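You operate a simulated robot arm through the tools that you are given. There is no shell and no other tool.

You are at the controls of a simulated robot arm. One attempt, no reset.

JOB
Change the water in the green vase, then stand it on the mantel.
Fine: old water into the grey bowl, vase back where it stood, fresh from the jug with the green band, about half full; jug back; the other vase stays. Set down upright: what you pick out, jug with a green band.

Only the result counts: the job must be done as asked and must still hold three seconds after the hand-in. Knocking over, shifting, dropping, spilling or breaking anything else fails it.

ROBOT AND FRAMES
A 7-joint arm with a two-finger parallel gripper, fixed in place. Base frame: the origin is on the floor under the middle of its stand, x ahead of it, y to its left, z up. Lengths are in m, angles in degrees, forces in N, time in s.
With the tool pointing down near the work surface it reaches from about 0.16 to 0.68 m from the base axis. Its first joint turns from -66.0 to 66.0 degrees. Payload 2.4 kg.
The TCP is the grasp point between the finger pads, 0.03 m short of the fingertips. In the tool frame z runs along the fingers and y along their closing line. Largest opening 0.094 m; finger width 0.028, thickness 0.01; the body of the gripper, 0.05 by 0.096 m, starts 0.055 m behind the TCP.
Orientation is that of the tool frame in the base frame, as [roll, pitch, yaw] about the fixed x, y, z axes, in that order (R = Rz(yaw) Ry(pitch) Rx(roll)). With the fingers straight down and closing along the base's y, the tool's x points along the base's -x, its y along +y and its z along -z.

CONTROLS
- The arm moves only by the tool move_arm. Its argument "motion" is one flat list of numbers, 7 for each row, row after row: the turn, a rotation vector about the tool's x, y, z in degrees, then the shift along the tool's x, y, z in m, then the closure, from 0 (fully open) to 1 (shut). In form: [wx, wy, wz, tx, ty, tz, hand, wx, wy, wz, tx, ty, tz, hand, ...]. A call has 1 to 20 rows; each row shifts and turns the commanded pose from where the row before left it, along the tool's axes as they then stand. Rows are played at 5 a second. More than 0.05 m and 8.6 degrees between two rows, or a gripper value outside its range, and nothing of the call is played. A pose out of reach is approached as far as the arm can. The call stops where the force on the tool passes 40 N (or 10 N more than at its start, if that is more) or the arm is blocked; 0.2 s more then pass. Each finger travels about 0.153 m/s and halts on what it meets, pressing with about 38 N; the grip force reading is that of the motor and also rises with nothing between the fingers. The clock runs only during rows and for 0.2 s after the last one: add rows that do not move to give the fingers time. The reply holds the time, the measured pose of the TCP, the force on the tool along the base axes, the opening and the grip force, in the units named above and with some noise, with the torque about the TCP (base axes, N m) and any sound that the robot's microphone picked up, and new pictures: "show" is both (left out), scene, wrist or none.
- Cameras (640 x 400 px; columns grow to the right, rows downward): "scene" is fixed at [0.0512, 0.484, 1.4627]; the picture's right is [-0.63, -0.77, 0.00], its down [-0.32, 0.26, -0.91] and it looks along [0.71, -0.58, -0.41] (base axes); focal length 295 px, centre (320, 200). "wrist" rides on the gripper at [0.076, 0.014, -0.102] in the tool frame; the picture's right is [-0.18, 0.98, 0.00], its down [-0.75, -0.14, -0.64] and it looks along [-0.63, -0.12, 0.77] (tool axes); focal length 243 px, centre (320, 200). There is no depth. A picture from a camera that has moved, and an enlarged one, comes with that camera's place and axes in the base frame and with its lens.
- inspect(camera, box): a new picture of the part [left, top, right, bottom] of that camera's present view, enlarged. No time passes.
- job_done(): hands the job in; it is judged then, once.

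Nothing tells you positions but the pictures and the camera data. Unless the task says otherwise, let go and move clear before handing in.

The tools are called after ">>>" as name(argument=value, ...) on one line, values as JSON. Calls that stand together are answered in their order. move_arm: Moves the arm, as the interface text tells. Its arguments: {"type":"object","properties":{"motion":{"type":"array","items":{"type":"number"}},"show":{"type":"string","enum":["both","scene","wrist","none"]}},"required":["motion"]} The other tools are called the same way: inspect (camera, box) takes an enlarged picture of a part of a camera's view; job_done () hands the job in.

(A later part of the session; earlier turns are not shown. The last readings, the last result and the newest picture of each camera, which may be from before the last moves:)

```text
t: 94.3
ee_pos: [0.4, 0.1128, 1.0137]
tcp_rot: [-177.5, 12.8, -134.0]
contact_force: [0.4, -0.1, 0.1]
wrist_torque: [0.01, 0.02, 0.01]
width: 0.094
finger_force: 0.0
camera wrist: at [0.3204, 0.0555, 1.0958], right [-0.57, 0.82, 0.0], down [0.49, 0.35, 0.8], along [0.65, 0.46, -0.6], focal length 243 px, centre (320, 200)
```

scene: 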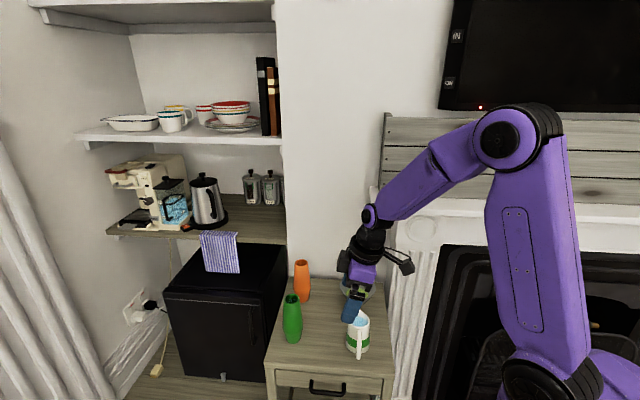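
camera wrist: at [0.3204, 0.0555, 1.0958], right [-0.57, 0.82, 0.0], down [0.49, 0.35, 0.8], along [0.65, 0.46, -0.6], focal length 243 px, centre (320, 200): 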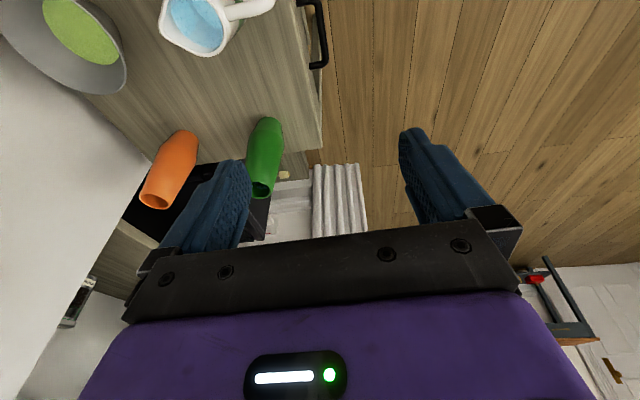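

The arm changed posture but the tool now faces along about 46°, camera on the lower side, which suits the jug approach. I'll tilt forward from here and check for reach warnings.

>>> move_arm(motion=[0, -8, 0, 0, 0, 0, 0, 0, -8, 0, 0, 0, 0, 0, 0, -8, 0, 0, 0, 0, 0], show="scene")

>>> move_arm(motion=[0, -8, 0, 0, 0, 0, 0, 0, -8, 0, 0, 0, 0, 0, 0, -8, 0, 0, 0, 0, 0], show="both")

```text
t: 95.1
ee_pos: [0.4003, 0.1123, 1.0147]
tcp_rot: [-176.7, 36.1, -132.6]
contact_force: [-0.4, -0.1, 0.1]
wrist_torque: [0.01, 0.01, 0.0]
width: 0.0939
finger_force: 0.0
```

scene: 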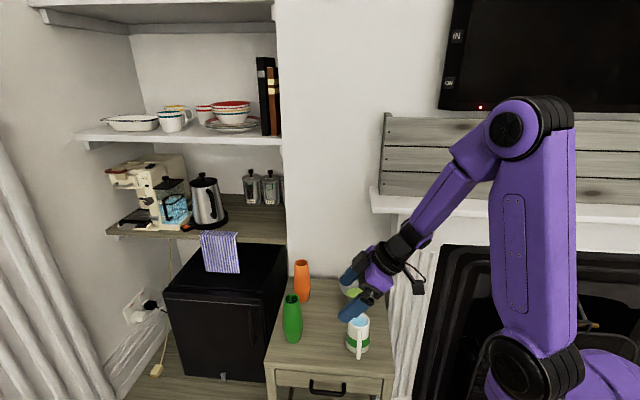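

```text
t: 95.9
ee_pos: [0.4003, 0.1125, 1.0147]
tcp_rot: [-174.6, 60.3, -129.9]
contact_force: [1.2, 0.3, -0.4]
wrist_torque: [0.04, -0.02, -0.01]
width: 0.0938
finger_force: 0.2
camera wrist: at [0.3023, 0.0312, 0.9983], right [-0.64, 0.76, 0.11], down [-0.06, -0.2, 0.98], along [0.77, 0.62, 0.18], focal length 243 px, centre (320, 200)
```

scene: 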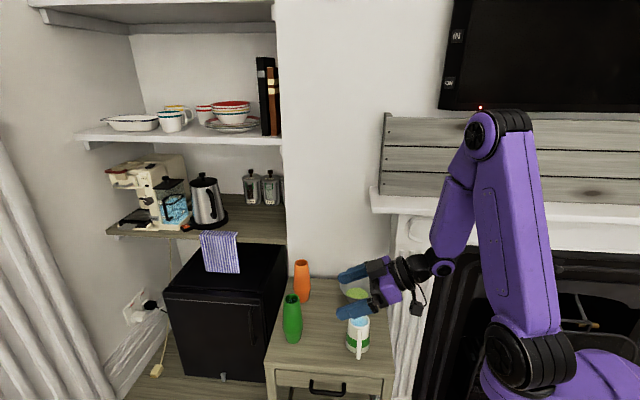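
wrist: 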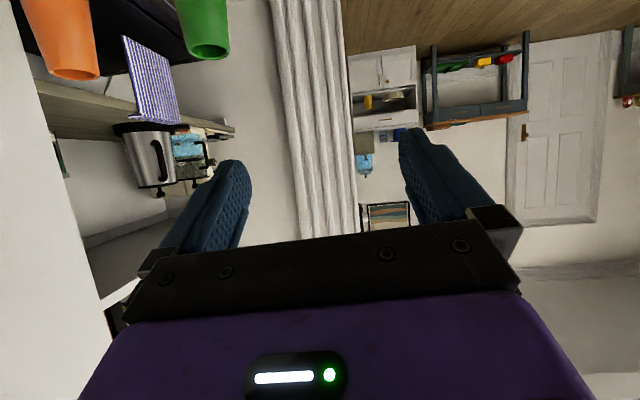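

This natural posture works with no limits. New plan for the jug: approach from the handle side, with the handle between the fingers, and pour by pitching the tool forward toward straight down. I'll level the hand and yaw right to face the handle.

>>> move_arm(motion=[0, 0, 3.1, 0, 0, 0, 0, 6.97, 0, 3.95, 0, 0, 0, 0, 6.97, 0, 3.95, 0, 0, 0, 0, 6.97, 0, 3.95, 0, 0, 0, 0, 6.97, 0, 3.95, 0, 0, 0, 0], show="scene")

>>> move_arm(motion=[6.97, 0, 3.95, 0, 0, 0, 0, 6.97, 0, 3.95, 0, 0, 0, 0, 6.97, 0, 3.95, 0, 0, 0, 0], show="scene")

```text
t: 97.1
ee_pos: [0.4331, 0.1022, 1.0122]
tcp_rot: [-179.8, 60.3, -167.9]
contact_force: [-0.6, 0.0, -0.1]
wrist_torque: [-0.01, 0.04, 0.0]
width: 0.0941
finger_force: 0.0
out of reach, approached as far as the arm can: row 3, 4, 5
```

scene: 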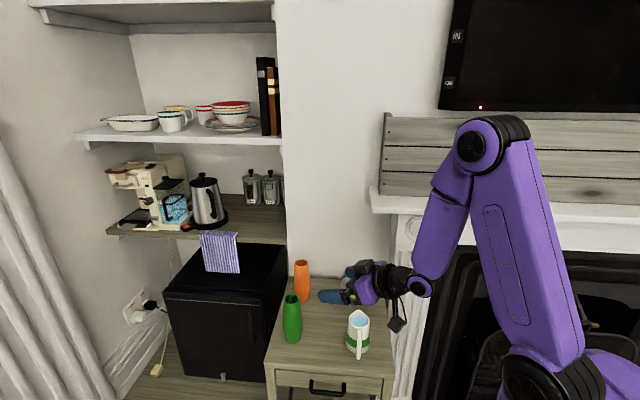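

```text
t: 97.9
ee_pos: [0.4415, 0.1003, 1.0123]
tcp_rot: [-179.8, 60.3, 168.0]
contact_force: [-0.5, 0.6, -0.2]
wrist_torque: [0.01, 0.01, -0.02]
width: 0.0938
finger_force: 0.1
out of reach, approached as far as the arm can: row 1
```

scene: 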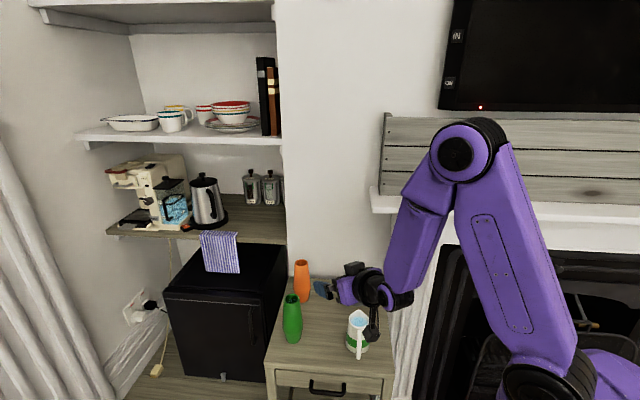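

Orientation follows with small position drift, which I can correct. Continuing the yaw to -40°.

>>> move_arm(motion=[6.97, 0, 3.95, 0, 0, 0, 0, 6.97, 0, 3.95, 0, 0, 0, 0, 6.97, 0, 3.95, 0, 0, 0, 0, 3.48, 0, 1.97, 0, 0, 0, 0], show="both")

```text
t: 98.9
ee_pos: [0.4422, 0.1007, 1.0119]
tcp_rot: [-179.7, 60.5, 140.2]
contact_force: [0.0, 0.5, 0.2]
wrist_torque: [0.0, -0.01, 0.0]
width: 0.0941
finger_force: 0.1
camera wrist: at [0.3544, 0.1927, 0.9962], right [0.7, 0.69, 0.16], down [-0.23, 0.01, 0.97], along [0.67, -0.72, 0.17], focal length 243 px, centre (320, 200)
```

scene: 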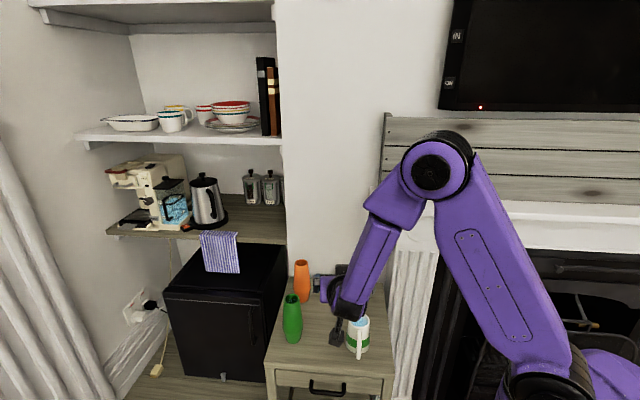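
wrist: 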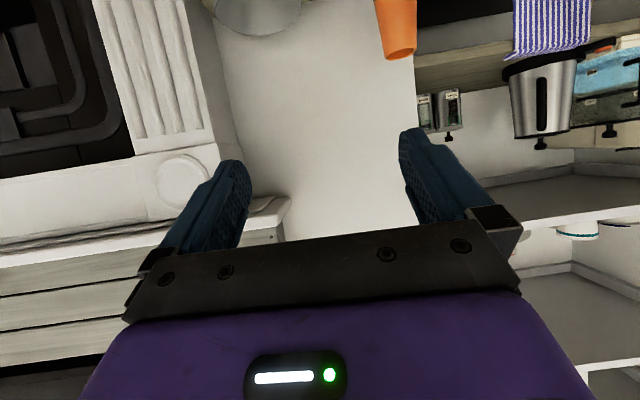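

Now facing the handle at -40° with the hand level. I'll tilt slightly more, back off, and lower to jug height with a clear gap in front of the handle.

>>> move_arm(motion=[0, 5.5, 0, 0, 0, 0, 0, 0, 0, 0, 0.0132, -0.0198, -0.0189, 0, 0, 0, 0, 0.0132, -0.0198, -0.0189, 0, 0, 0, 0, 0.0132, -0.0198, -0.0189, 0, 0, 0, 0, 0.0303, 0, 0.0212, 0, 0, 0, 0, 0.0303, 0, 0.0212, 0, 0, 0, 0, 0.0303, 0, 0.0212, 0], show="both")

```text
t: 100.5
ee_pos: [0.3746, 0.1084, 0.903]
tcp_rot: [-179.8, 54.9, 140.1]
contact_force: [-0.4, 0.1, 0.1]
wrist_torque: [0.02, -0.03, 0.02]
width: 0.0941
finger_force: 0.0
out of reach, approached as far as the arm can: row 4
camera wrist: at [0.287, 0.2017, 0.8986], right [0.71, 0.68, 0.15], down [-0.16, -0.05, 0.99], along [0.68, -0.73, 0.08], focal length 243 px, centre (320, 200)
```

scene: 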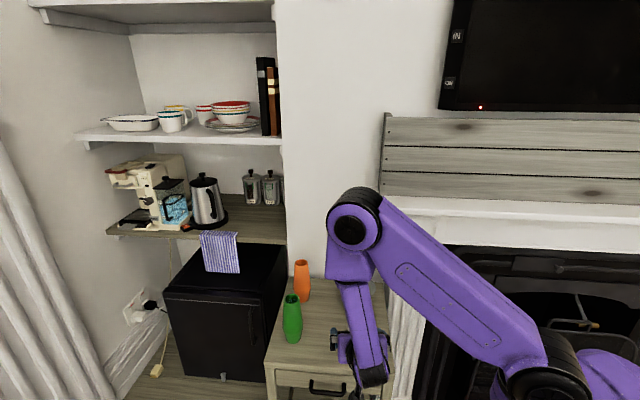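
wrist: 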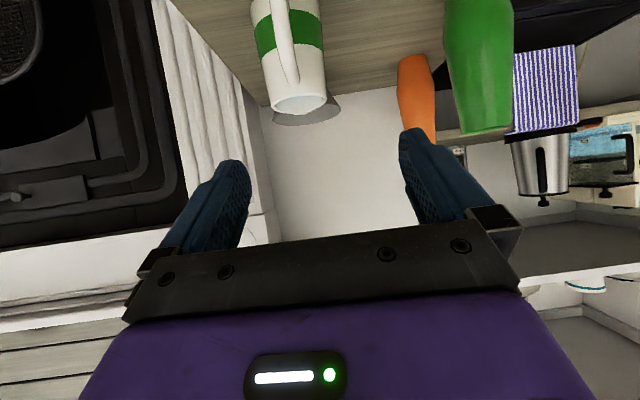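

The jug is now in view head-on from the handle side (the image is upside down). I'll enlarge to check the alignment of handle, body and fingers.

>>> inspect(camera="wrist", box=[200, 0, 440, 150])

>>> inspect(camera="scene", box=[300, 290, 420, 400])

```text
2.67 times, centred on (320, 75) of wrist
camera zoom: at [0.287, 0.2017, 0.8986], right [0.71, 0.68, 0.15], down [-0.16, -0.05, 0.99], along [0.68, -0.73, 0.08], focal length 647 px, centre (320, 533)
```

zoom: 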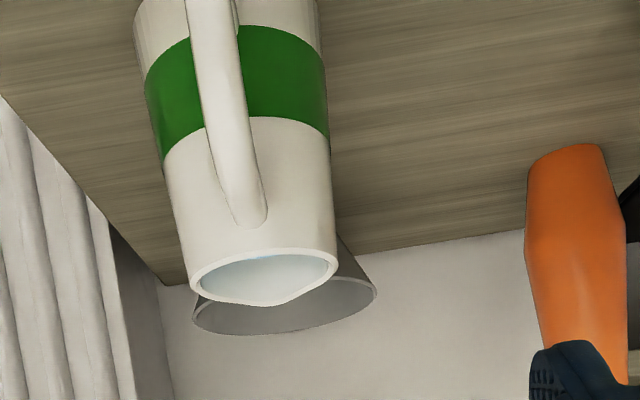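

```text
3.64 times, centred on (360, 345) of scene
camera zoom: at [0.0511, 0.484, 1.4627], right [-0.63, -0.77, 0.0], down [-0.32, 0.26, -0.91], along [0.71, -0.58, -0.41], focal length 1074 px, centre (174, -327)
```

zoom: 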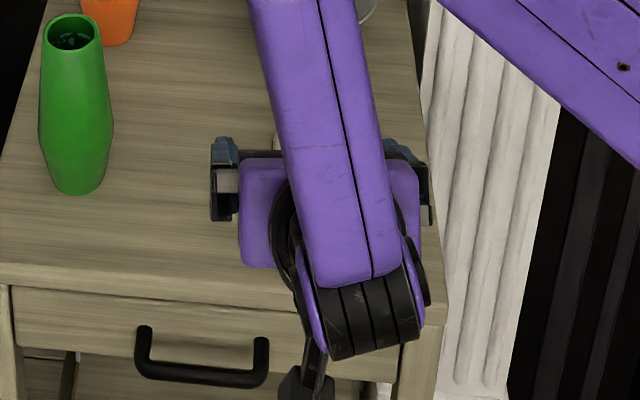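

The handle actually points at about 134°, so I'll yaw 6° more to line up at -46°, recentre, and lower to z≈0.79.

>>> move_arm(motion=[4.9, 0, 3.45, 0, 0, 0, 0, 0, 0, 0, 0.0308, -0.0025, 0.0217, 0, 0, 0, 0, 0.0308, -0.0025, 0.0217, 0, 0, 0, 0, 0.0308, -0.0025, 0.0217, 0, 0, 0, 0, 0, 0, 0, 0], show="both")

>>> inspect(camera="wrist", box=[180, 0, 460, 240])

```text
t: 101.7
ee_pos: [0.3692, 0.1004, 0.7885]
tcp_rot: [-179.8, 54.9, 134.0]
contact_force: [0.2, -0.7, 0.6]
wrist_torque: [-0.02, -0.01, -0.01]
width: 0.0939
finger_force: 0.1
camera wrist: at [0.2917, 0.2022, 0.7845], right [0.78, 0.61, 0.15], down [-0.16, -0.03, 0.99], along [0.6, -0.8, 0.08], focal length 243 px, centre (320, 200)
```

scene: 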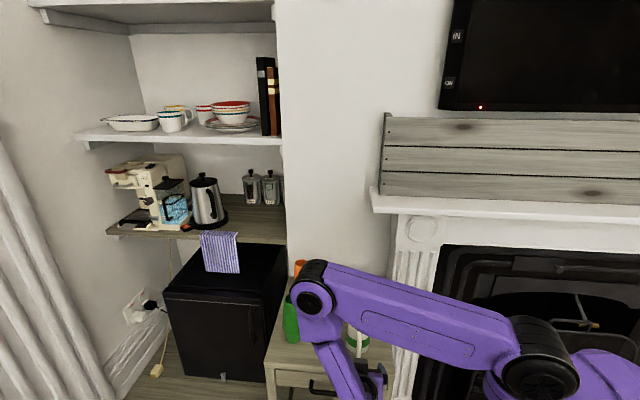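
wrist: 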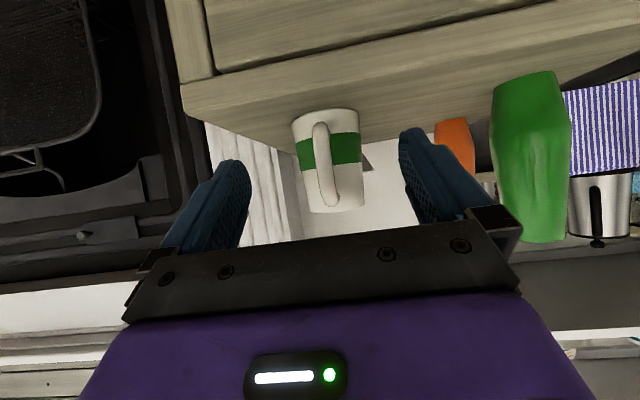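

```text
1.67 times, centred on (320, 120) of wrist
camera zoom: at [0.2917, 0.2022, 0.7845], right [0.78, 0.61, 0.15], down [-0.16, -0.03, 0.99], along [0.6, -0.8, 0.08], focal length 404 px, centre (320, 333)
```

zoom: 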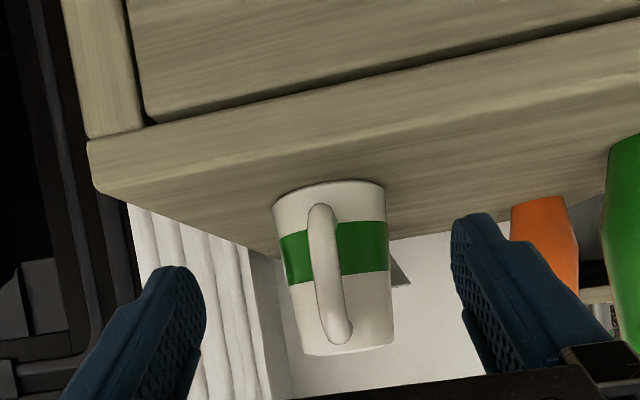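

The jug sits centred between the open fingers with the handle toward the palm. I'll advance most of the way and check again.

>>> move_arm(motion=[0, 0, 0, -0.016, 0, 0.0228, 0, 0, 0, 0, -0.016, 0, 0.0228, 0, 0, 0, 0, -0.016, 0, 0.0228, 0, 0, 0, 0, 0, 0, 0, 0], show="both")

>>> inspect(camera="wrist", box=[180, 0, 460, 240])

>>> inspect(camera="scene", box=[280, 270, 420, 400])

```text
t: 102.7
ee_pos: [0.4263, 0.0388, 0.788]
tcp_rot: [-179.8, 54.8, 134.1]
contact_force: [0.3, -0.1, 1.2]
wrist_torque: [0.02, 0.02, 0.0]
width: 0.094
finger_force: 0.1
camera wrist: at [0.3488, 0.1405, 0.7841], right [0.78, 0.61, 0.15], down [-0.16, -0.03, 0.99], along [0.6, -0.79, 0.08], focal length 243 px, centre (320, 200)
```

scene: 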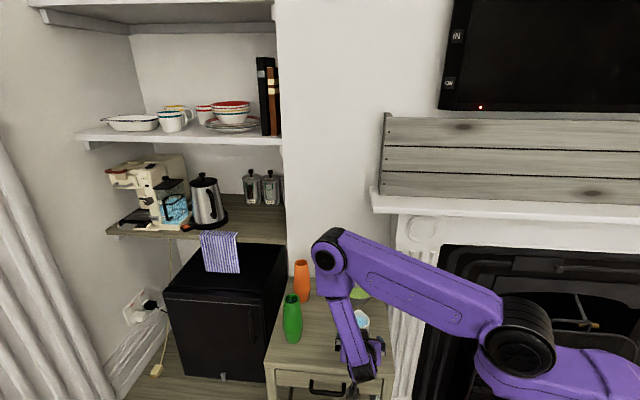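
wrist: 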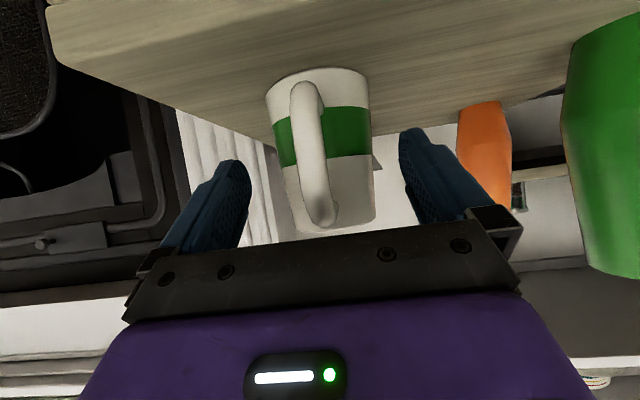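

```text
1.67 times, centred on (320, 120) of wrist
camera zoom: at [0.3488, 0.1405, 0.7841], right [0.78, 0.61, 0.15], down [-0.16, -0.03, 0.99], along [0.6, -0.79, 0.08], focal length 404 px, centre (320, 333)
```

zoom: 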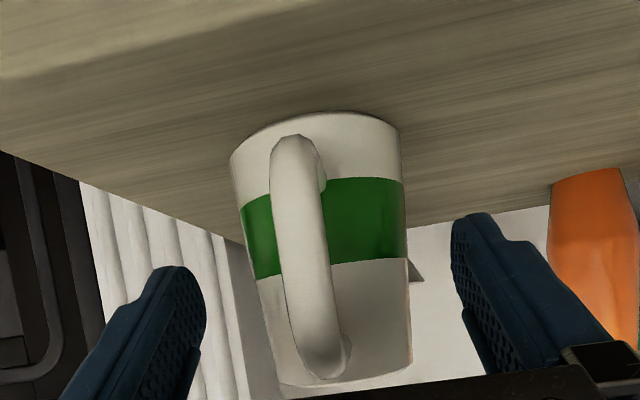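

```text
3.08 times, centred on (350, 335) of scene
camera zoom: at [0.0512, 0.484, 1.4627], right [-0.63, -0.77, 0.0], down [-0.32, 0.26, -0.91], along [0.71, -0.58, -0.41], focal length 909 px, centre (228, -215)
```

zoom: 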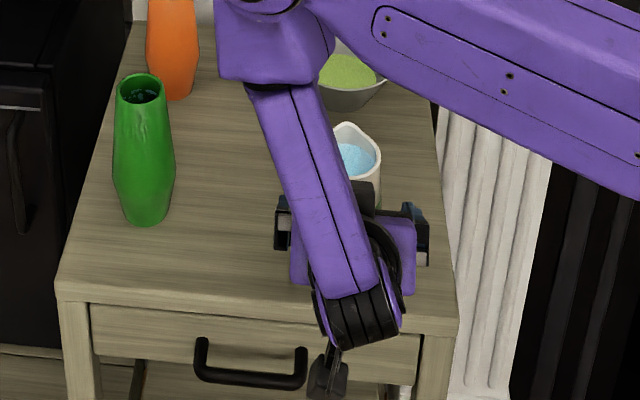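

Well aligned: the jug axis is at (0.4615, 0.0066), about 4.8 cm ahead. I'll advance the last 2.7 cm with a 3 mm lateral correction.

>>> move_arm(motion=[0, 0, 0, -0.0078, 0.0015, 0.011, 0, 0, 0, 0, -0.0078, 0.0015, 0.011, 0, 0, 0, 0, 0, 0, 0, 0], show="wrist")

>>> inspect(camera="wrist", box=[160, 0, 480, 260])

```text
t: 103.5
ee_pos: [0.4468, 0.0201, 0.7904]
tcp_rot: [-179.7, 54.9, 134.1]
contact_force: [0.4, 0.8, -0.4]
wrist_torque: [-0.02, 0.02, 0.02]
width: 0.0942
finger_force: 0.1
camera wrist: at [0.3688, 0.1219, 0.786], right [0.78, 0.61, 0.15], down [-0.16, -0.03, 0.99], along [0.6, -0.8, 0.08], focal length 243 px, centre (320, 200)
```

wrist: 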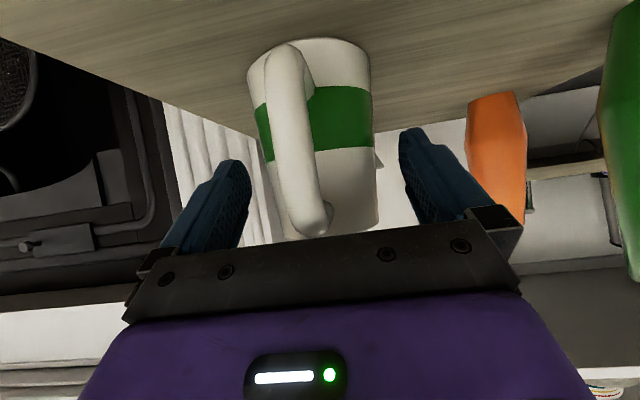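

```text
1.54 times, centred on (320, 130) of wrist
camera zoom: at [0.3688, 0.1219, 0.786], right [0.78, 0.61, 0.15], down [-0.16, -0.03, 0.99], along [0.6, -0.8, 0.08], focal length 373 px, centre (320, 308)
```

zoom: 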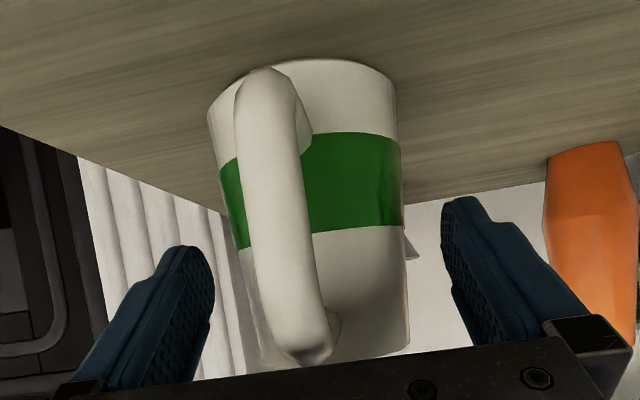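

Contact line would be near the fingertips, so I'll creep 3 mm further while watching force, then close.

>>> move_arm(motion=[0, 0, 0, -0.0017, 0.0006, 0.0025, 0, 0, 0, 0, 0, 0, 0, 0], show="none")

>>> move_arm(motion=[0, 0, 0, 0, 0, 0, 0.15, 0, 0, 0, 0, 0, 0, 0.25, 0, 0, 0, 0, 0, 0, 1, 0, 0, 0, 0, 0, 0, 1, 0, 0, 0, 0, 0, 0, 1], show="both")

```text
t: 104.1
ee_pos: [0.449, 0.0192, 0.7896]
tcp_rot: [-179.7, 54.9, 134.0]
contact_force: [0.2, 0.8, 0.4]
wrist_torque: [0.06, 0.03, 0.02]
width: 0.0941
finger_force: 0.0
```

```text
t: 105.3
ee_pos: [0.4482, 0.0194, 0.7898]
tcp_rot: [-179.8, 54.9, 134.1]
contact_force: [-0.8, -0.7, 0.9]
wrist_torque: [0.02, -0.07, -0.07]
width: 0.0652
finger_force: 37.8
camera wrist: at [0.3714, 0.1209, 0.7864], right [0.78, 0.61, 0.15], down [-0.16, -0.03, 0.99], along [0.6, -0.8, 0.08], focal length 243 px, centre (320, 200)
```

scene: 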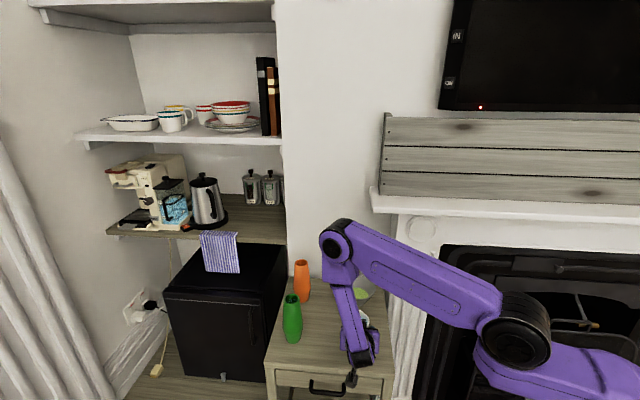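
wrist: 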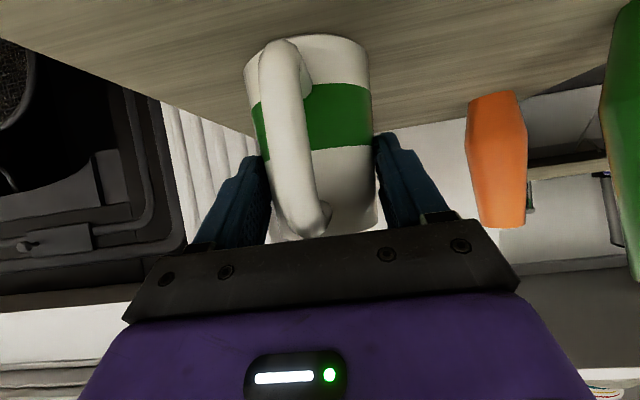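

Gripped the jug body: width 0.065, 38 N. I'll record this pose for putting it back, then lift gently.

>>> move_arm(motion=[0, 0, 0, -0.0049, 0, -0.0035, 1, 0, 0, 0, -0.0082, 0, -0.0058, 1, 0, 0, 0, -0.0123, 0, -0.0086, 1, 0, 0, 0, -0.0164, 0, -0.0115, 1, 0, 0, 0, 0, 0, 0, 1], show="both")

```text
t: 106.5
ee_pos: [0.4485, 0.0221, 0.8406]
tcp_rot: [-179.7, 55.0, 134.1]
contact_force: [0.5, -0.2, -3.5]
wrist_torque: [0.03, -0.02, 0.05]
width: 0.0657
finger_force: 37.7
camera wrist: at [0.3702, 0.1238, 0.838], right [0.78, 0.61, 0.15], down [-0.16, -0.03, 0.99], along [0.6, -0.8, 0.08], focal length 243 px, centre (320, 200)
```

scene: 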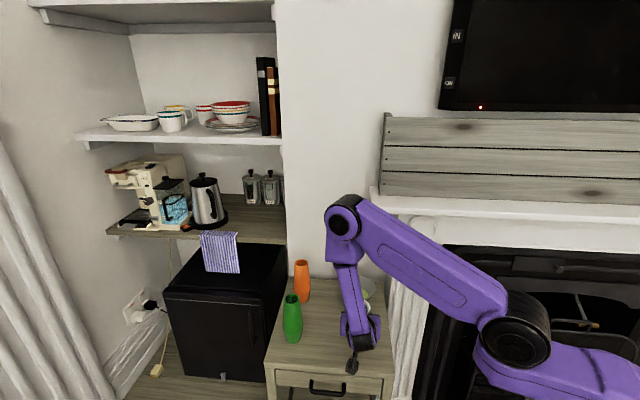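
wrist: 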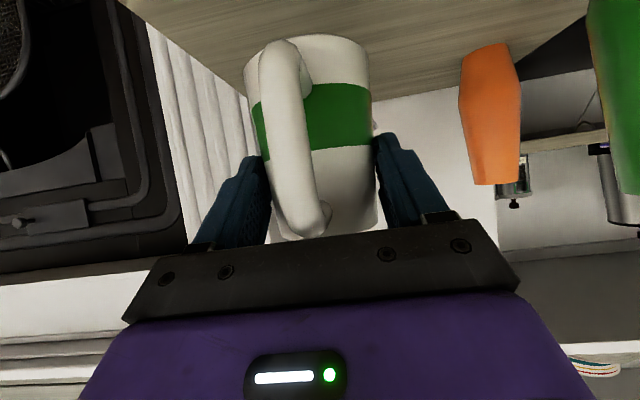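

The jug is held firmly and upright. I'll take a precise look at the vase mouth's position before carrying the jug over.

>>> inspect(camera="scene", box=[270, 280, 320, 350])

```text
5.71 times, centred on (295, 315) of scene
camera zoom: at [0.0512, 0.484, 1.4627], right [-0.63, -0.77, 0.0], down [-0.32, 0.26, -0.91], along [0.71, -0.58, -0.41], focal length 1688 px, centre (463, -457)
```

zoom: 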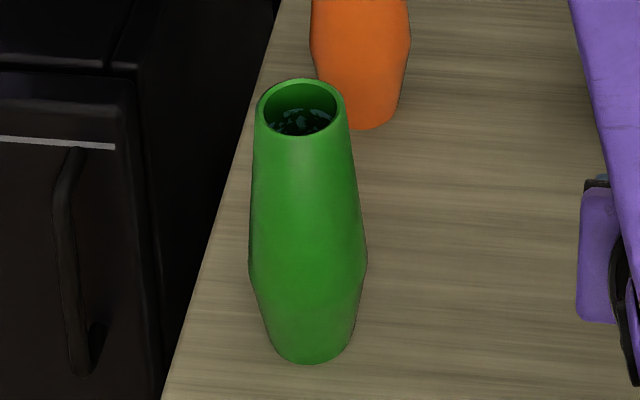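

The vase axis is about (0.602, 0.1385) with its rim at z≈0.865. I'll raise the jug to a safe carry height and yaw it left toward the vase, keeping it upright.

>>> move_arm(motion=[0, 0, 0, -0.0286, 0, -0.0201, 1, 0, 0, 0, -0.0286, 0, -0.0201, 1, 0, 0, 0, -0.0286, 0, -0.0201, 1, 0, 0, 0, -0.0286, 0, -0.0201, 1, 0, 0, 0, 0, 0, 0, 1], show="none")

>>> move_arm(motion=[-4.91, 0, -3.45, 0, 0, 0, 1, -4.91, 0, -3.45, 0, 0, 0, 1, -4.91, 0, -3.45, 0, 0, 0, 1, -4.91, 0, -3.45, 0, 0, 0, 1, 0, 0, 0, 0, 0, 0, 1], show="both")

```text
t: 107.7
ee_pos: [0.451, 0.0195, 0.9816]
tcp_rot: [-179.6, 54.8, 134.3]
contact_force: [0.3, 0.2, -3.7]
wrist_torque: [0.03, 0.03, 0.01]
width: 0.065
finger_force: 38.2
```

```text
t: 108.9
ee_pos: [0.4497, 0.0217, 0.9805]
tcp_rot: [-179.9, 54.9, 158.0]
contact_force: [0.0, -0.4, -3.7]
wrist_torque: [-0.03, 0.03, 0.03]
width: 0.0651
finger_force: 38.0
camera wrist: at [0.3365, 0.0824, 0.9774], right [0.47, 0.87, 0.15], down [-0.14, -0.09, 0.99], along [0.87, -0.48, 0.07], focal length 243 px, centre (320, 200)
```

scene: 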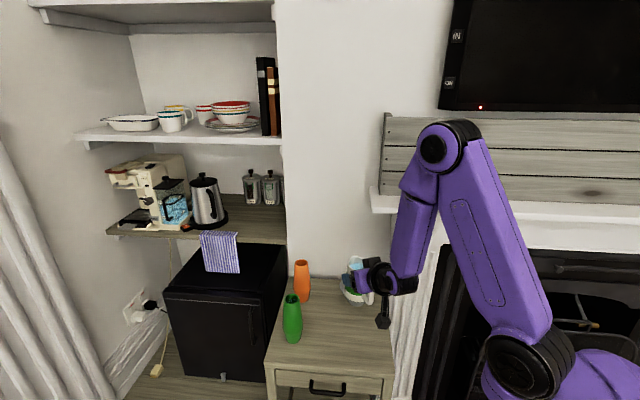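
wrist: 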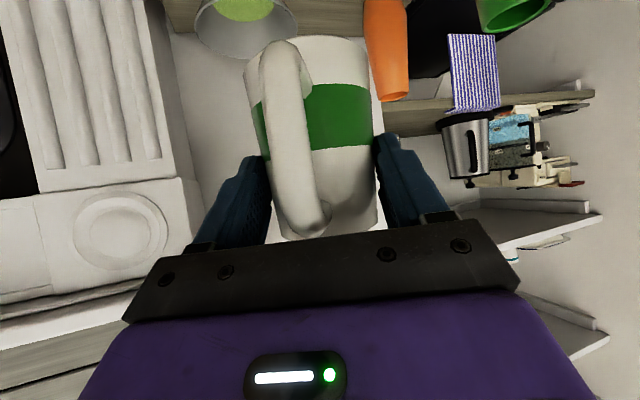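

Smooth so far. Continuing the yaw toward the vase direction.

>>> move_arm(motion=[-4.91, 0, -3.45, 0, 0, 0, 1, -4.91, 0, -3.45, 0, 0, 0, 1, -4.91, 0, -3.45, 0, 0, 0, 1, -4.91, 0, -3.45, 0, 0, 0, 1, 0, 0, 0, 0, 0, 0, 1], show="none")

>>> move_arm(motion=[-4.91, 0, -3.45, 0, 0, 0, 1, -4.91, 0, -3.45, 0, 0, 0, 1, 0, 0, 0, 0, 0, 0, 1], show="scene")

```text
t: 110.1
ee_pos: [0.449, 0.0208, 0.9811]
tcp_rot: [-179.8, 54.8, -178.0]
contact_force: [1.0, -0.5, -2.8]
wrist_torque: [0.0, 0.03, -0.01]
width: 0.0653
finger_force: 37.7
```

```text
t: 110.9
ee_pos: [0.4486, 0.0211, 0.9797]
tcp_rot: [-180.0, 54.7, -166.0]
contact_force: [-0.2, -0.1, -3.6]
wrist_torque: [-0.02, 0.03, 0.02]
width: 0.065
finger_force: 37.7
```

scene: 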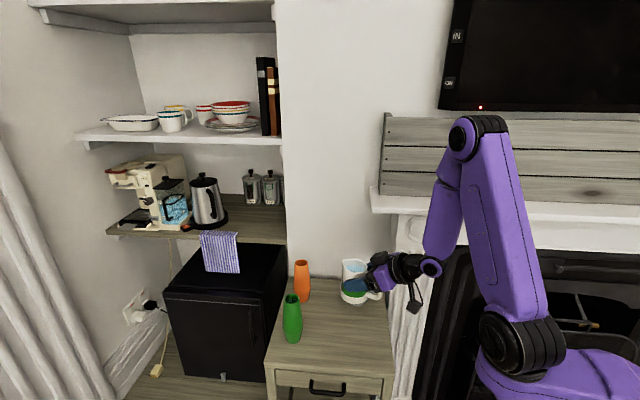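

Facing the vase at φ=14° with the jug level. Moving it to a point above and just short of the vase.

>>> move_arm(motion=[0, 0, 0, -0.0166, 0.0192, 0.0235, 1, 0, 0, 0, -0.0166, 0.0192, 0.0235, 1, 0, 0, 0, -0.0166, 0.0192, 0.0235, 1, 0, 0, 0, -0.0166, 0.0192, 0.0235, 1, 0, 0, 0, 0, 0, 0, 1], show="both")

>>> inspect(camera="scene", box=[260, 230, 380, 350])

```text
t: 112.1
ee_pos: [0.5414, 0.1213, 0.9792]
tcp_rot: [-179.8, 54.7, -166.1]
contact_force: [0.6, 0.7, -3.1]
wrist_torque: [-0.02, 0.03, -0.02]
width: 0.065
finger_force: 38.4
camera wrist: at [0.4148, 0.1034, 0.9759], right [-0.13, 0.98, 0.15], down [-0.05, -0.16, 0.99], along [0.99, 0.12, 0.07], focal length 243 px, centre (320, 200)
```

scene: 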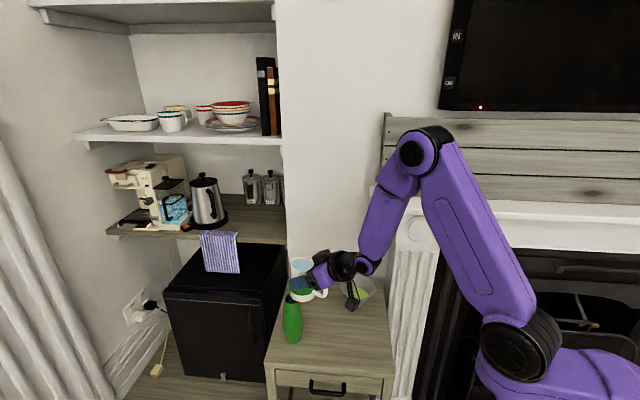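
wrist: 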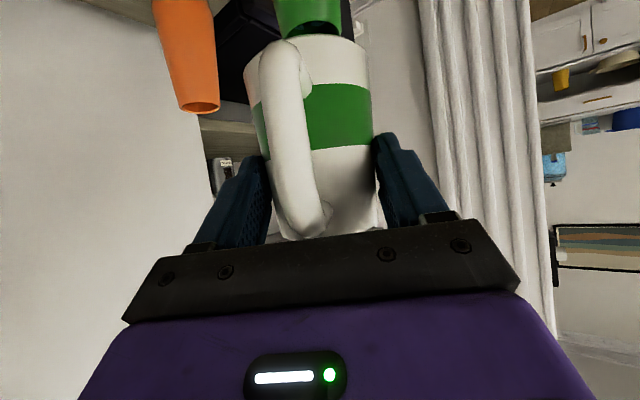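

```text
3.33 times, centred on (320, 290) of scene
camera zoom: at [0.0512, 0.484, 1.4627], right [-0.63, -0.77, 0.0], down [-0.32, 0.26, -0.91], along [0.71, -0.58, -0.41], focal length 984 px, centre (320, -100)
```

zoom: 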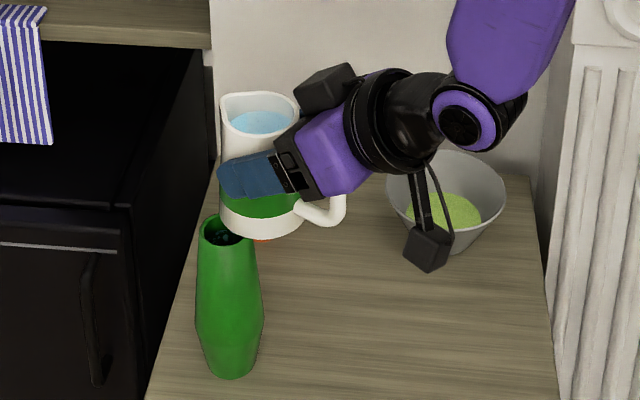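

The observed spout and vase mouth match my computed positions to within a couple of millimetres. I'll tilt the jug 15°, before flow starts, while lowering it toward the vase mouth.

>>> move_arm(motion=[0, 3, 0, 0.01, 0.0004, 0.0062, 1, 0, 3, 0, 0.0097, 0.0004, 0.0068, 1, 0, 3, 0, 0.0094, 0.0004, 0.0073, 1, 0, 3, 0, 0.0089, 0.0004, 0.0077, 1, 0, 3, 0, 0.0085, 0.0004, 0.0082, 1, 0, 0, 0, 0, 0, 0, 1], show="both")

>>> inspect(camera="scene", box=[270, 250, 350, 330])

```text
t: 113.3
ee_pos: [0.5415, 0.1256, 0.9314]
tcp_rot: [-179.9, 41.7, -166.0]
contact_force: [-3.6, -0.1, 6.6]
wrist_torque: [0.11, -0.22, 0.0]
width: 0.0665
finger_force: 38.1
stopped in row 5: the force on the tool passed its limit at 53 N (the readings are from after the stop); the commanded pose is now the measured one
camera wrist: at [0.418, 0.1095, 0.9568], right [-0.1, 0.99, 0.12], down [0.16, -0.1, 0.98], along [0.98, 0.12, -0.15], focal length 243 px, centre (320, 200)
```

scene: 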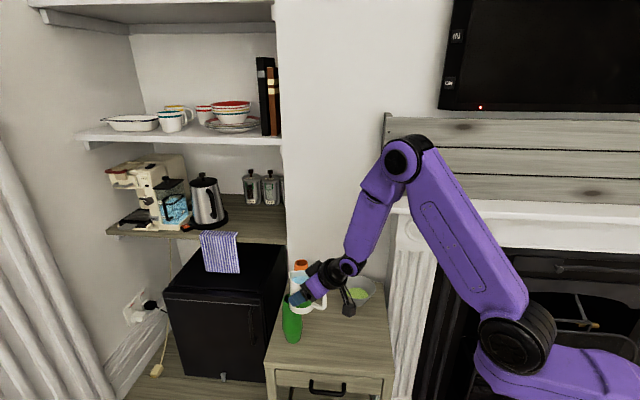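
wrist: 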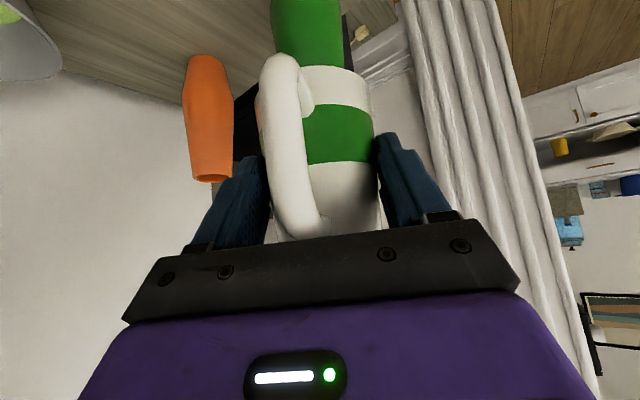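

```text
5.00 times, centred on (310, 290) of scene
camera zoom: at [0.0509, 0.484, 1.4627], right [-0.63, -0.77, 0.0], down [-0.32, 0.26, -0.91], along [0.71, -0.58, -0.41], focal length 1477 px, centre (370, -250)
```

zoom: 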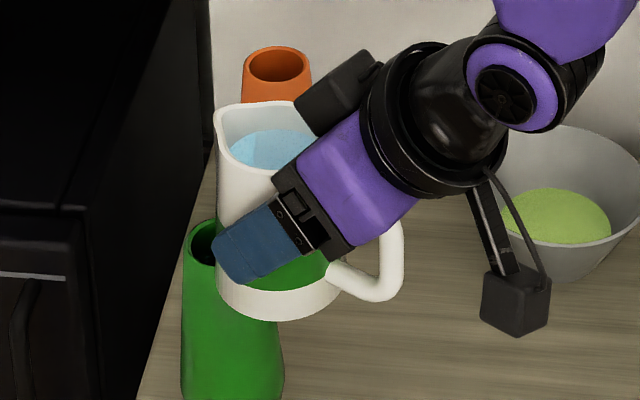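

The jug's lower front edge touched the vase rim on the way down, because I lowered too early for so little tilt. I'll lift straight up right away and check both objects.

>>> move_arm(motion=[0, 0, 0, -0.0067, 0, -0.0075, 1, 0, 0, 0, -0.0134, 0, -0.0149, 1, 0, 0, 0, -0.0134, 0, -0.0149, 1, 0, 0, 0, 0, 0, 0, 1], show="both")

>>> inspect(camera="scene", box=[270, 250, 350, 350])

>>> inspect(camera="scene", box=[270, 280, 320, 350])

>>> inspect(camera="wrist", box=[160, 0, 480, 260])

```text
t: 114.3
ee_pos: [0.5425, 0.1258, 0.9823]
tcp_rot: [-179.8, 41.5, -165.9]
contact_force: [-0.6, -0.7, -3.2]
wrist_torque: [-0.02, 0.05, 0.01]
width: 0.0662
finger_force: 37.8
camera wrist: at [0.4192, 0.1099, 1.006], right [-0.1, 0.99, 0.12], down [0.17, -0.1, 0.98], along [0.98, 0.12, -0.16], focal length 243 px, centre (320, 200)
```

scene: 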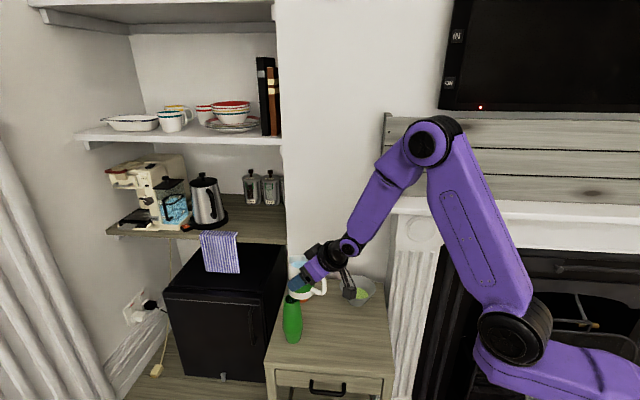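
wrist: 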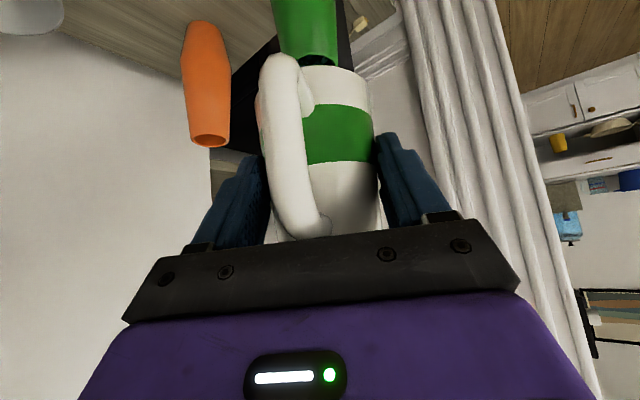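

```text
4.00 times, centred on (310, 300) of scene
camera zoom: at [0.0512, 0.484, 1.4627], right [-0.63, -0.77, 0.0], down [-0.32, 0.26, -0.91], along [0.71, -0.58, -0.41], focal length 1181 px, centre (360, -200)
```

zoom: 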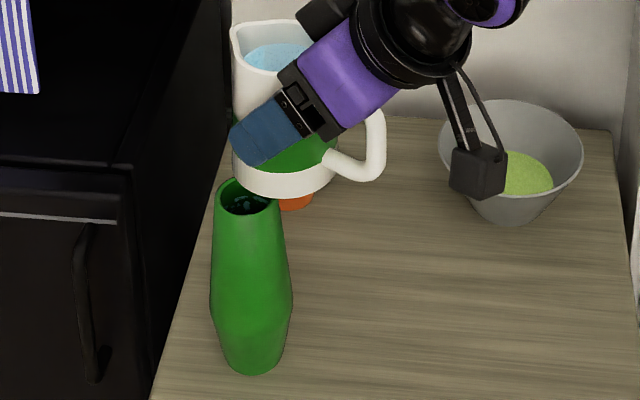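

```text
5.71 times, centred on (295, 315) of scene
camera zoom: at [0.0512, 0.484, 1.4627], right [-0.63, -0.77, 0.0], down [-0.32, 0.26, -0.91], along [0.71, -0.58, -0.41], focal length 1688 px, centre (463, -457)
```

zoom: 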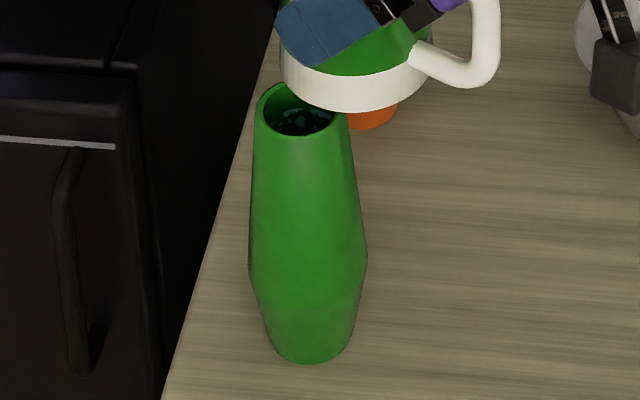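

```text
1.54 times, centred on (320, 130) of wrist
camera zoom: at [0.4192, 0.1099, 1.006], right [-0.1, 0.99, 0.12], down [0.17, -0.1, 0.98], along [0.98, 0.12, -0.16], focal length 373 px, centre (320, 308)
```

zoom: 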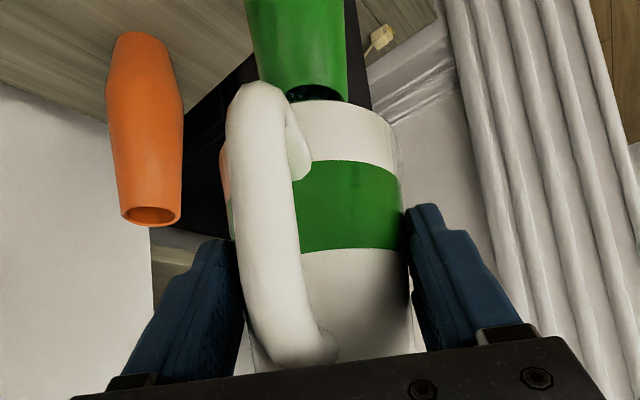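

The vase did not move: its outline matches the earlier picture exactly. The jug turned slightly in the grip, so I need to re-measure how it sits in the hand.

>>> inspect(camera="scene", box=[280, 245, 340, 305])

```text
6.67 times, centred on (310, 275) of scene
camera zoom: at [0.0512, 0.484, 1.4627], right [-0.63, -0.77, 0.0], down [-0.32, 0.26, -0.91], along [0.71, -0.58, -0.41], focal length 1969 px, centre (387, -300)
```

zoom: 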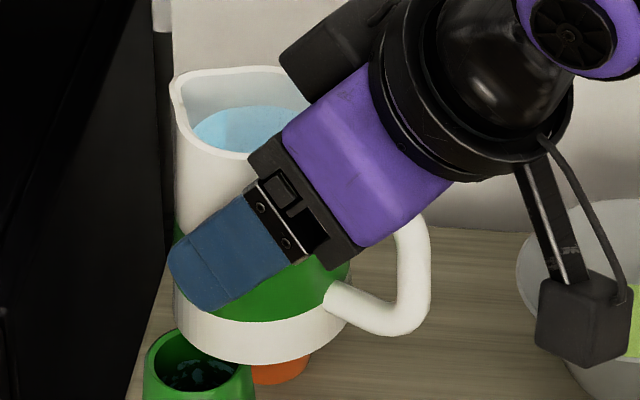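

The jug is held near the fingertips now, so pouring this way would be risky. I'll carry it back to its own spot, set it down and re-grip it deeper. First back off and yaw, keeping it upright.

>>> move_arm(motion=[0, -1.4, 0, 0.0212, -0.0195, -0.0197, 1, 0, 0, 0, 0.0212, -0.0195, -0.0197, 1, 0, 0, 0, 0.0212, -0.0195, -0.0197, 1, 0, 0, 0, 0.0212, -0.0195, -0.0197, 1, 0, 0, 0, 0, 0, 0, 1], show="none")

>>> move_arm(motion=[4.09, 0, 4.39, 0, 0, 0, 1, 4.09, 0, 4.39, 0, 0, 0, 1, 4.09, 0, 4.39, 0, 0, 0, 1, 4.09, 0, 4.39, 0, 0, 0, 1, 4.09, 0, 4.39, 0, 0, 0, 1, 0, 0, 0, 0, 0, 0, 1], show="both")

```text
t: 115.5
ee_pos: [0.4498, 0.023, 0.9792]
tcp_rot: [-179.9, 43.0, -165.9]
contact_force: [-0.5, -0.3, -4.0]
wrist_torque: [0.0, 0.0, 0.0]
width: 0.066
finger_force: 37.8
```

```text
t: 116.9
ee_pos: [0.4499, 0.0222, 0.9813]
tcp_rot: [-179.8, 43.0, 164.0]
contact_force: [0.1, 0.7, -3.3]
wrist_torque: [-0.01, 0.03, 0.02]
width: 0.0662
finger_force: 38.1
camera wrist: at [0.3331, 0.0707, 1.0039], right [0.4, 0.91, 0.12], down [0.07, -0.17, 0.98], along [0.91, -0.39, -0.13], focal length 243 px, centre (320, 200)
```

scene: 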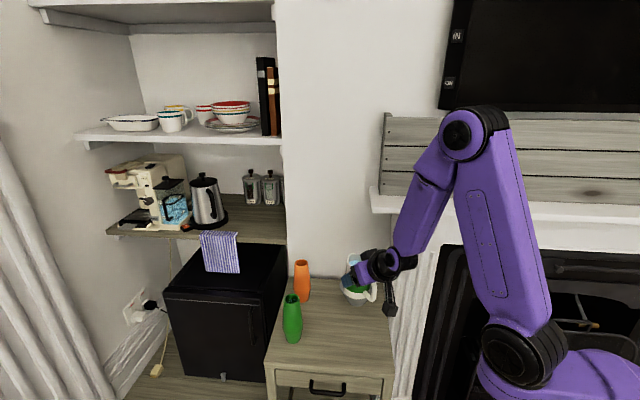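
wrist: 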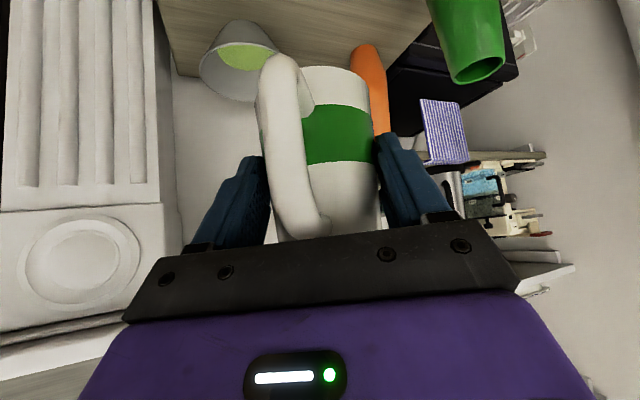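

Continuing the yaw back to the jug's original heading.

>>> move_arm(motion=[4.09, 0, 4.39, 0, 0, 0, 1, 4.09, 0, 4.39, 0, 0, 0, 1, 4.09, 0, 4.39, 0, 0, 0, 1, 4.09, 0, 4.39, 0, 0, 0, 1, 4.09, 0, 4.39, 0, 0, 0, 1, 0, 0, 0, 0, 0, 0, 1], show="both")

>>> inspect(camera="scene", box=[320, 240, 420, 330])

```text
t: 118.3
ee_pos: [0.4496, 0.0221, 0.9815]
tcp_rot: [-179.9, 43.1, 133.8]
contact_force: [-0.2, 0.0, -3.3]
wrist_torque: [0.0, -0.01, -0.01]
width: 0.066
finger_force: 38.2
camera wrist: at [0.3732, 0.1231, 1.0042], right [0.8, 0.58, 0.12], down [-0.02, -0.18, 0.98], along [0.6, -0.79, -0.13], focal length 243 px, centre (320, 200)
```

scene: 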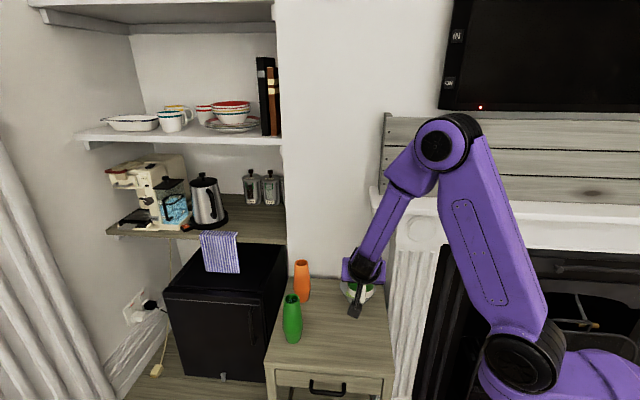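
wrist: 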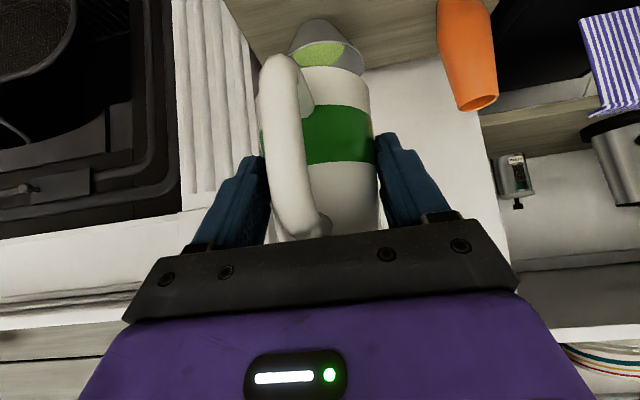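

```text
4.44 times, centred on (370, 285) of scene
camera zoom: at [0.0512, 0.484, 1.4627], right [-0.63, -0.77, 0.0], down [-0.32, 0.26, -0.91], along [0.71, -0.58, -0.41], focal length 1312 px, centre (98, -178)
```

zoom: 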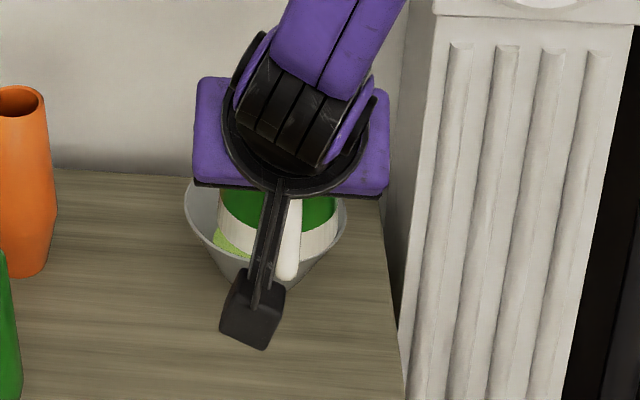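

Aligned with the original heading. Lowering straight down toward the table, then slowing.

>>> move_arm(motion=[0, 0, 0, 0.0212, -0.0004, 0.0213, 1, 0, 0, 0, 0.0212, -0.0004, 0.0213, 1, 0, 0, 0, 0.0212, -0.0004, 0.0213, 1, 0, 0, 0, 0.0212, -0.0004, 0.0213, 1, 0, 0, 0, 0.0212, -0.0004, 0.0213, 1, 0, 0, 0, 0.0141, -0.0003, 0.0142, 1, 0, 0, 0, 0, 0, 0, 1], show="wrist")

>>> inspect(camera="wrist", box=[160, 0, 480, 260])

```text
t: 119.9
ee_pos: [0.444, 0.023, 0.8085]
tcp_rot: [-180.0, 43.1, 133.9]
contact_force: [0.1, 0.3, -3.9]
wrist_torque: [0.01, -0.01, -0.01]
width: 0.0661
finger_force: 37.9
camera wrist: at [0.3682, 0.1241, 0.832], right [0.8, 0.58, 0.13], down [-0.02, -0.18, 0.98], along [0.6, -0.79, -0.13], focal length 243 px, centre (320, 200)
```

wrist: 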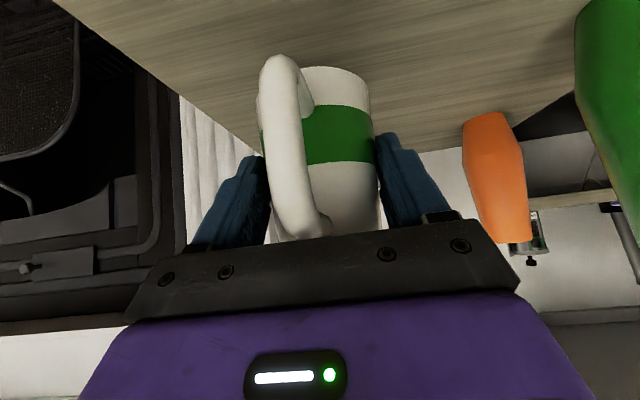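

```text
1.54 times, centred on (320, 130) of wrist
camera zoom: at [0.3682, 0.1241, 0.832], right [0.8, 0.58, 0.13], down [-0.02, -0.18, 0.98], along [0.6, -0.79, -0.13], focal length 373 px, centre (320, 308)
```

zoom: 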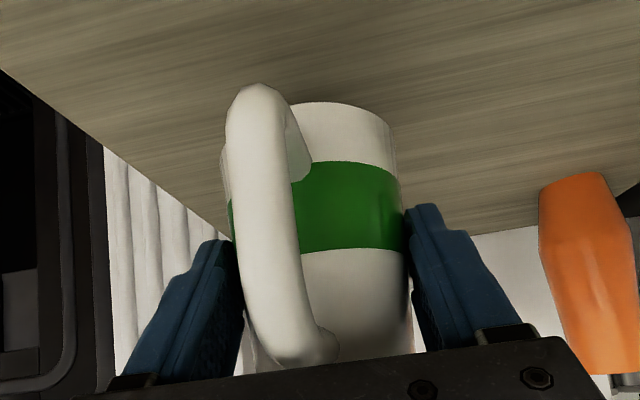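

About 2 cm above the table. Lowering in small steps with force checks.

>>> move_arm(motion=[0, 0, 0, 0.0027, 0, 0.0029, 1, 0, 0, 0, 0.0027, 0, 0.0029, 1, 0, 0, 0, 0.0027, 0, 0.0029, 1, 0, 0, 0, 0, 0, 0, 1], show="none")

>>> move_arm(motion=[0, 0, 0, 0.0014, 0, 0.0015, 1, 0, 0, 0, 0.0014, 0, 0.0015, 1, 0, 0, 0, 0, 0, 0, 1], show="none")

```text
t: 120.9
ee_pos: [0.4439, 0.0238, 0.7983]
tcp_rot: [-179.9, 43.1, 133.8]
contact_force: [0.0, -0.6, -3.9]
wrist_torque: [0.02, 0.01, 0.01]
width: 0.0661
finger_force: 37.8
```

```text
t: 121.7
ee_pos: [0.4427, 0.0247, 0.7951]
tcp_rot: [-180.0, 43.1, 133.9]
contact_force: [1.3, -0.4, -4.2]
wrist_torque: [0.05, 0.02, 0.02]
width: 0.0659
finger_force: 37.4
```

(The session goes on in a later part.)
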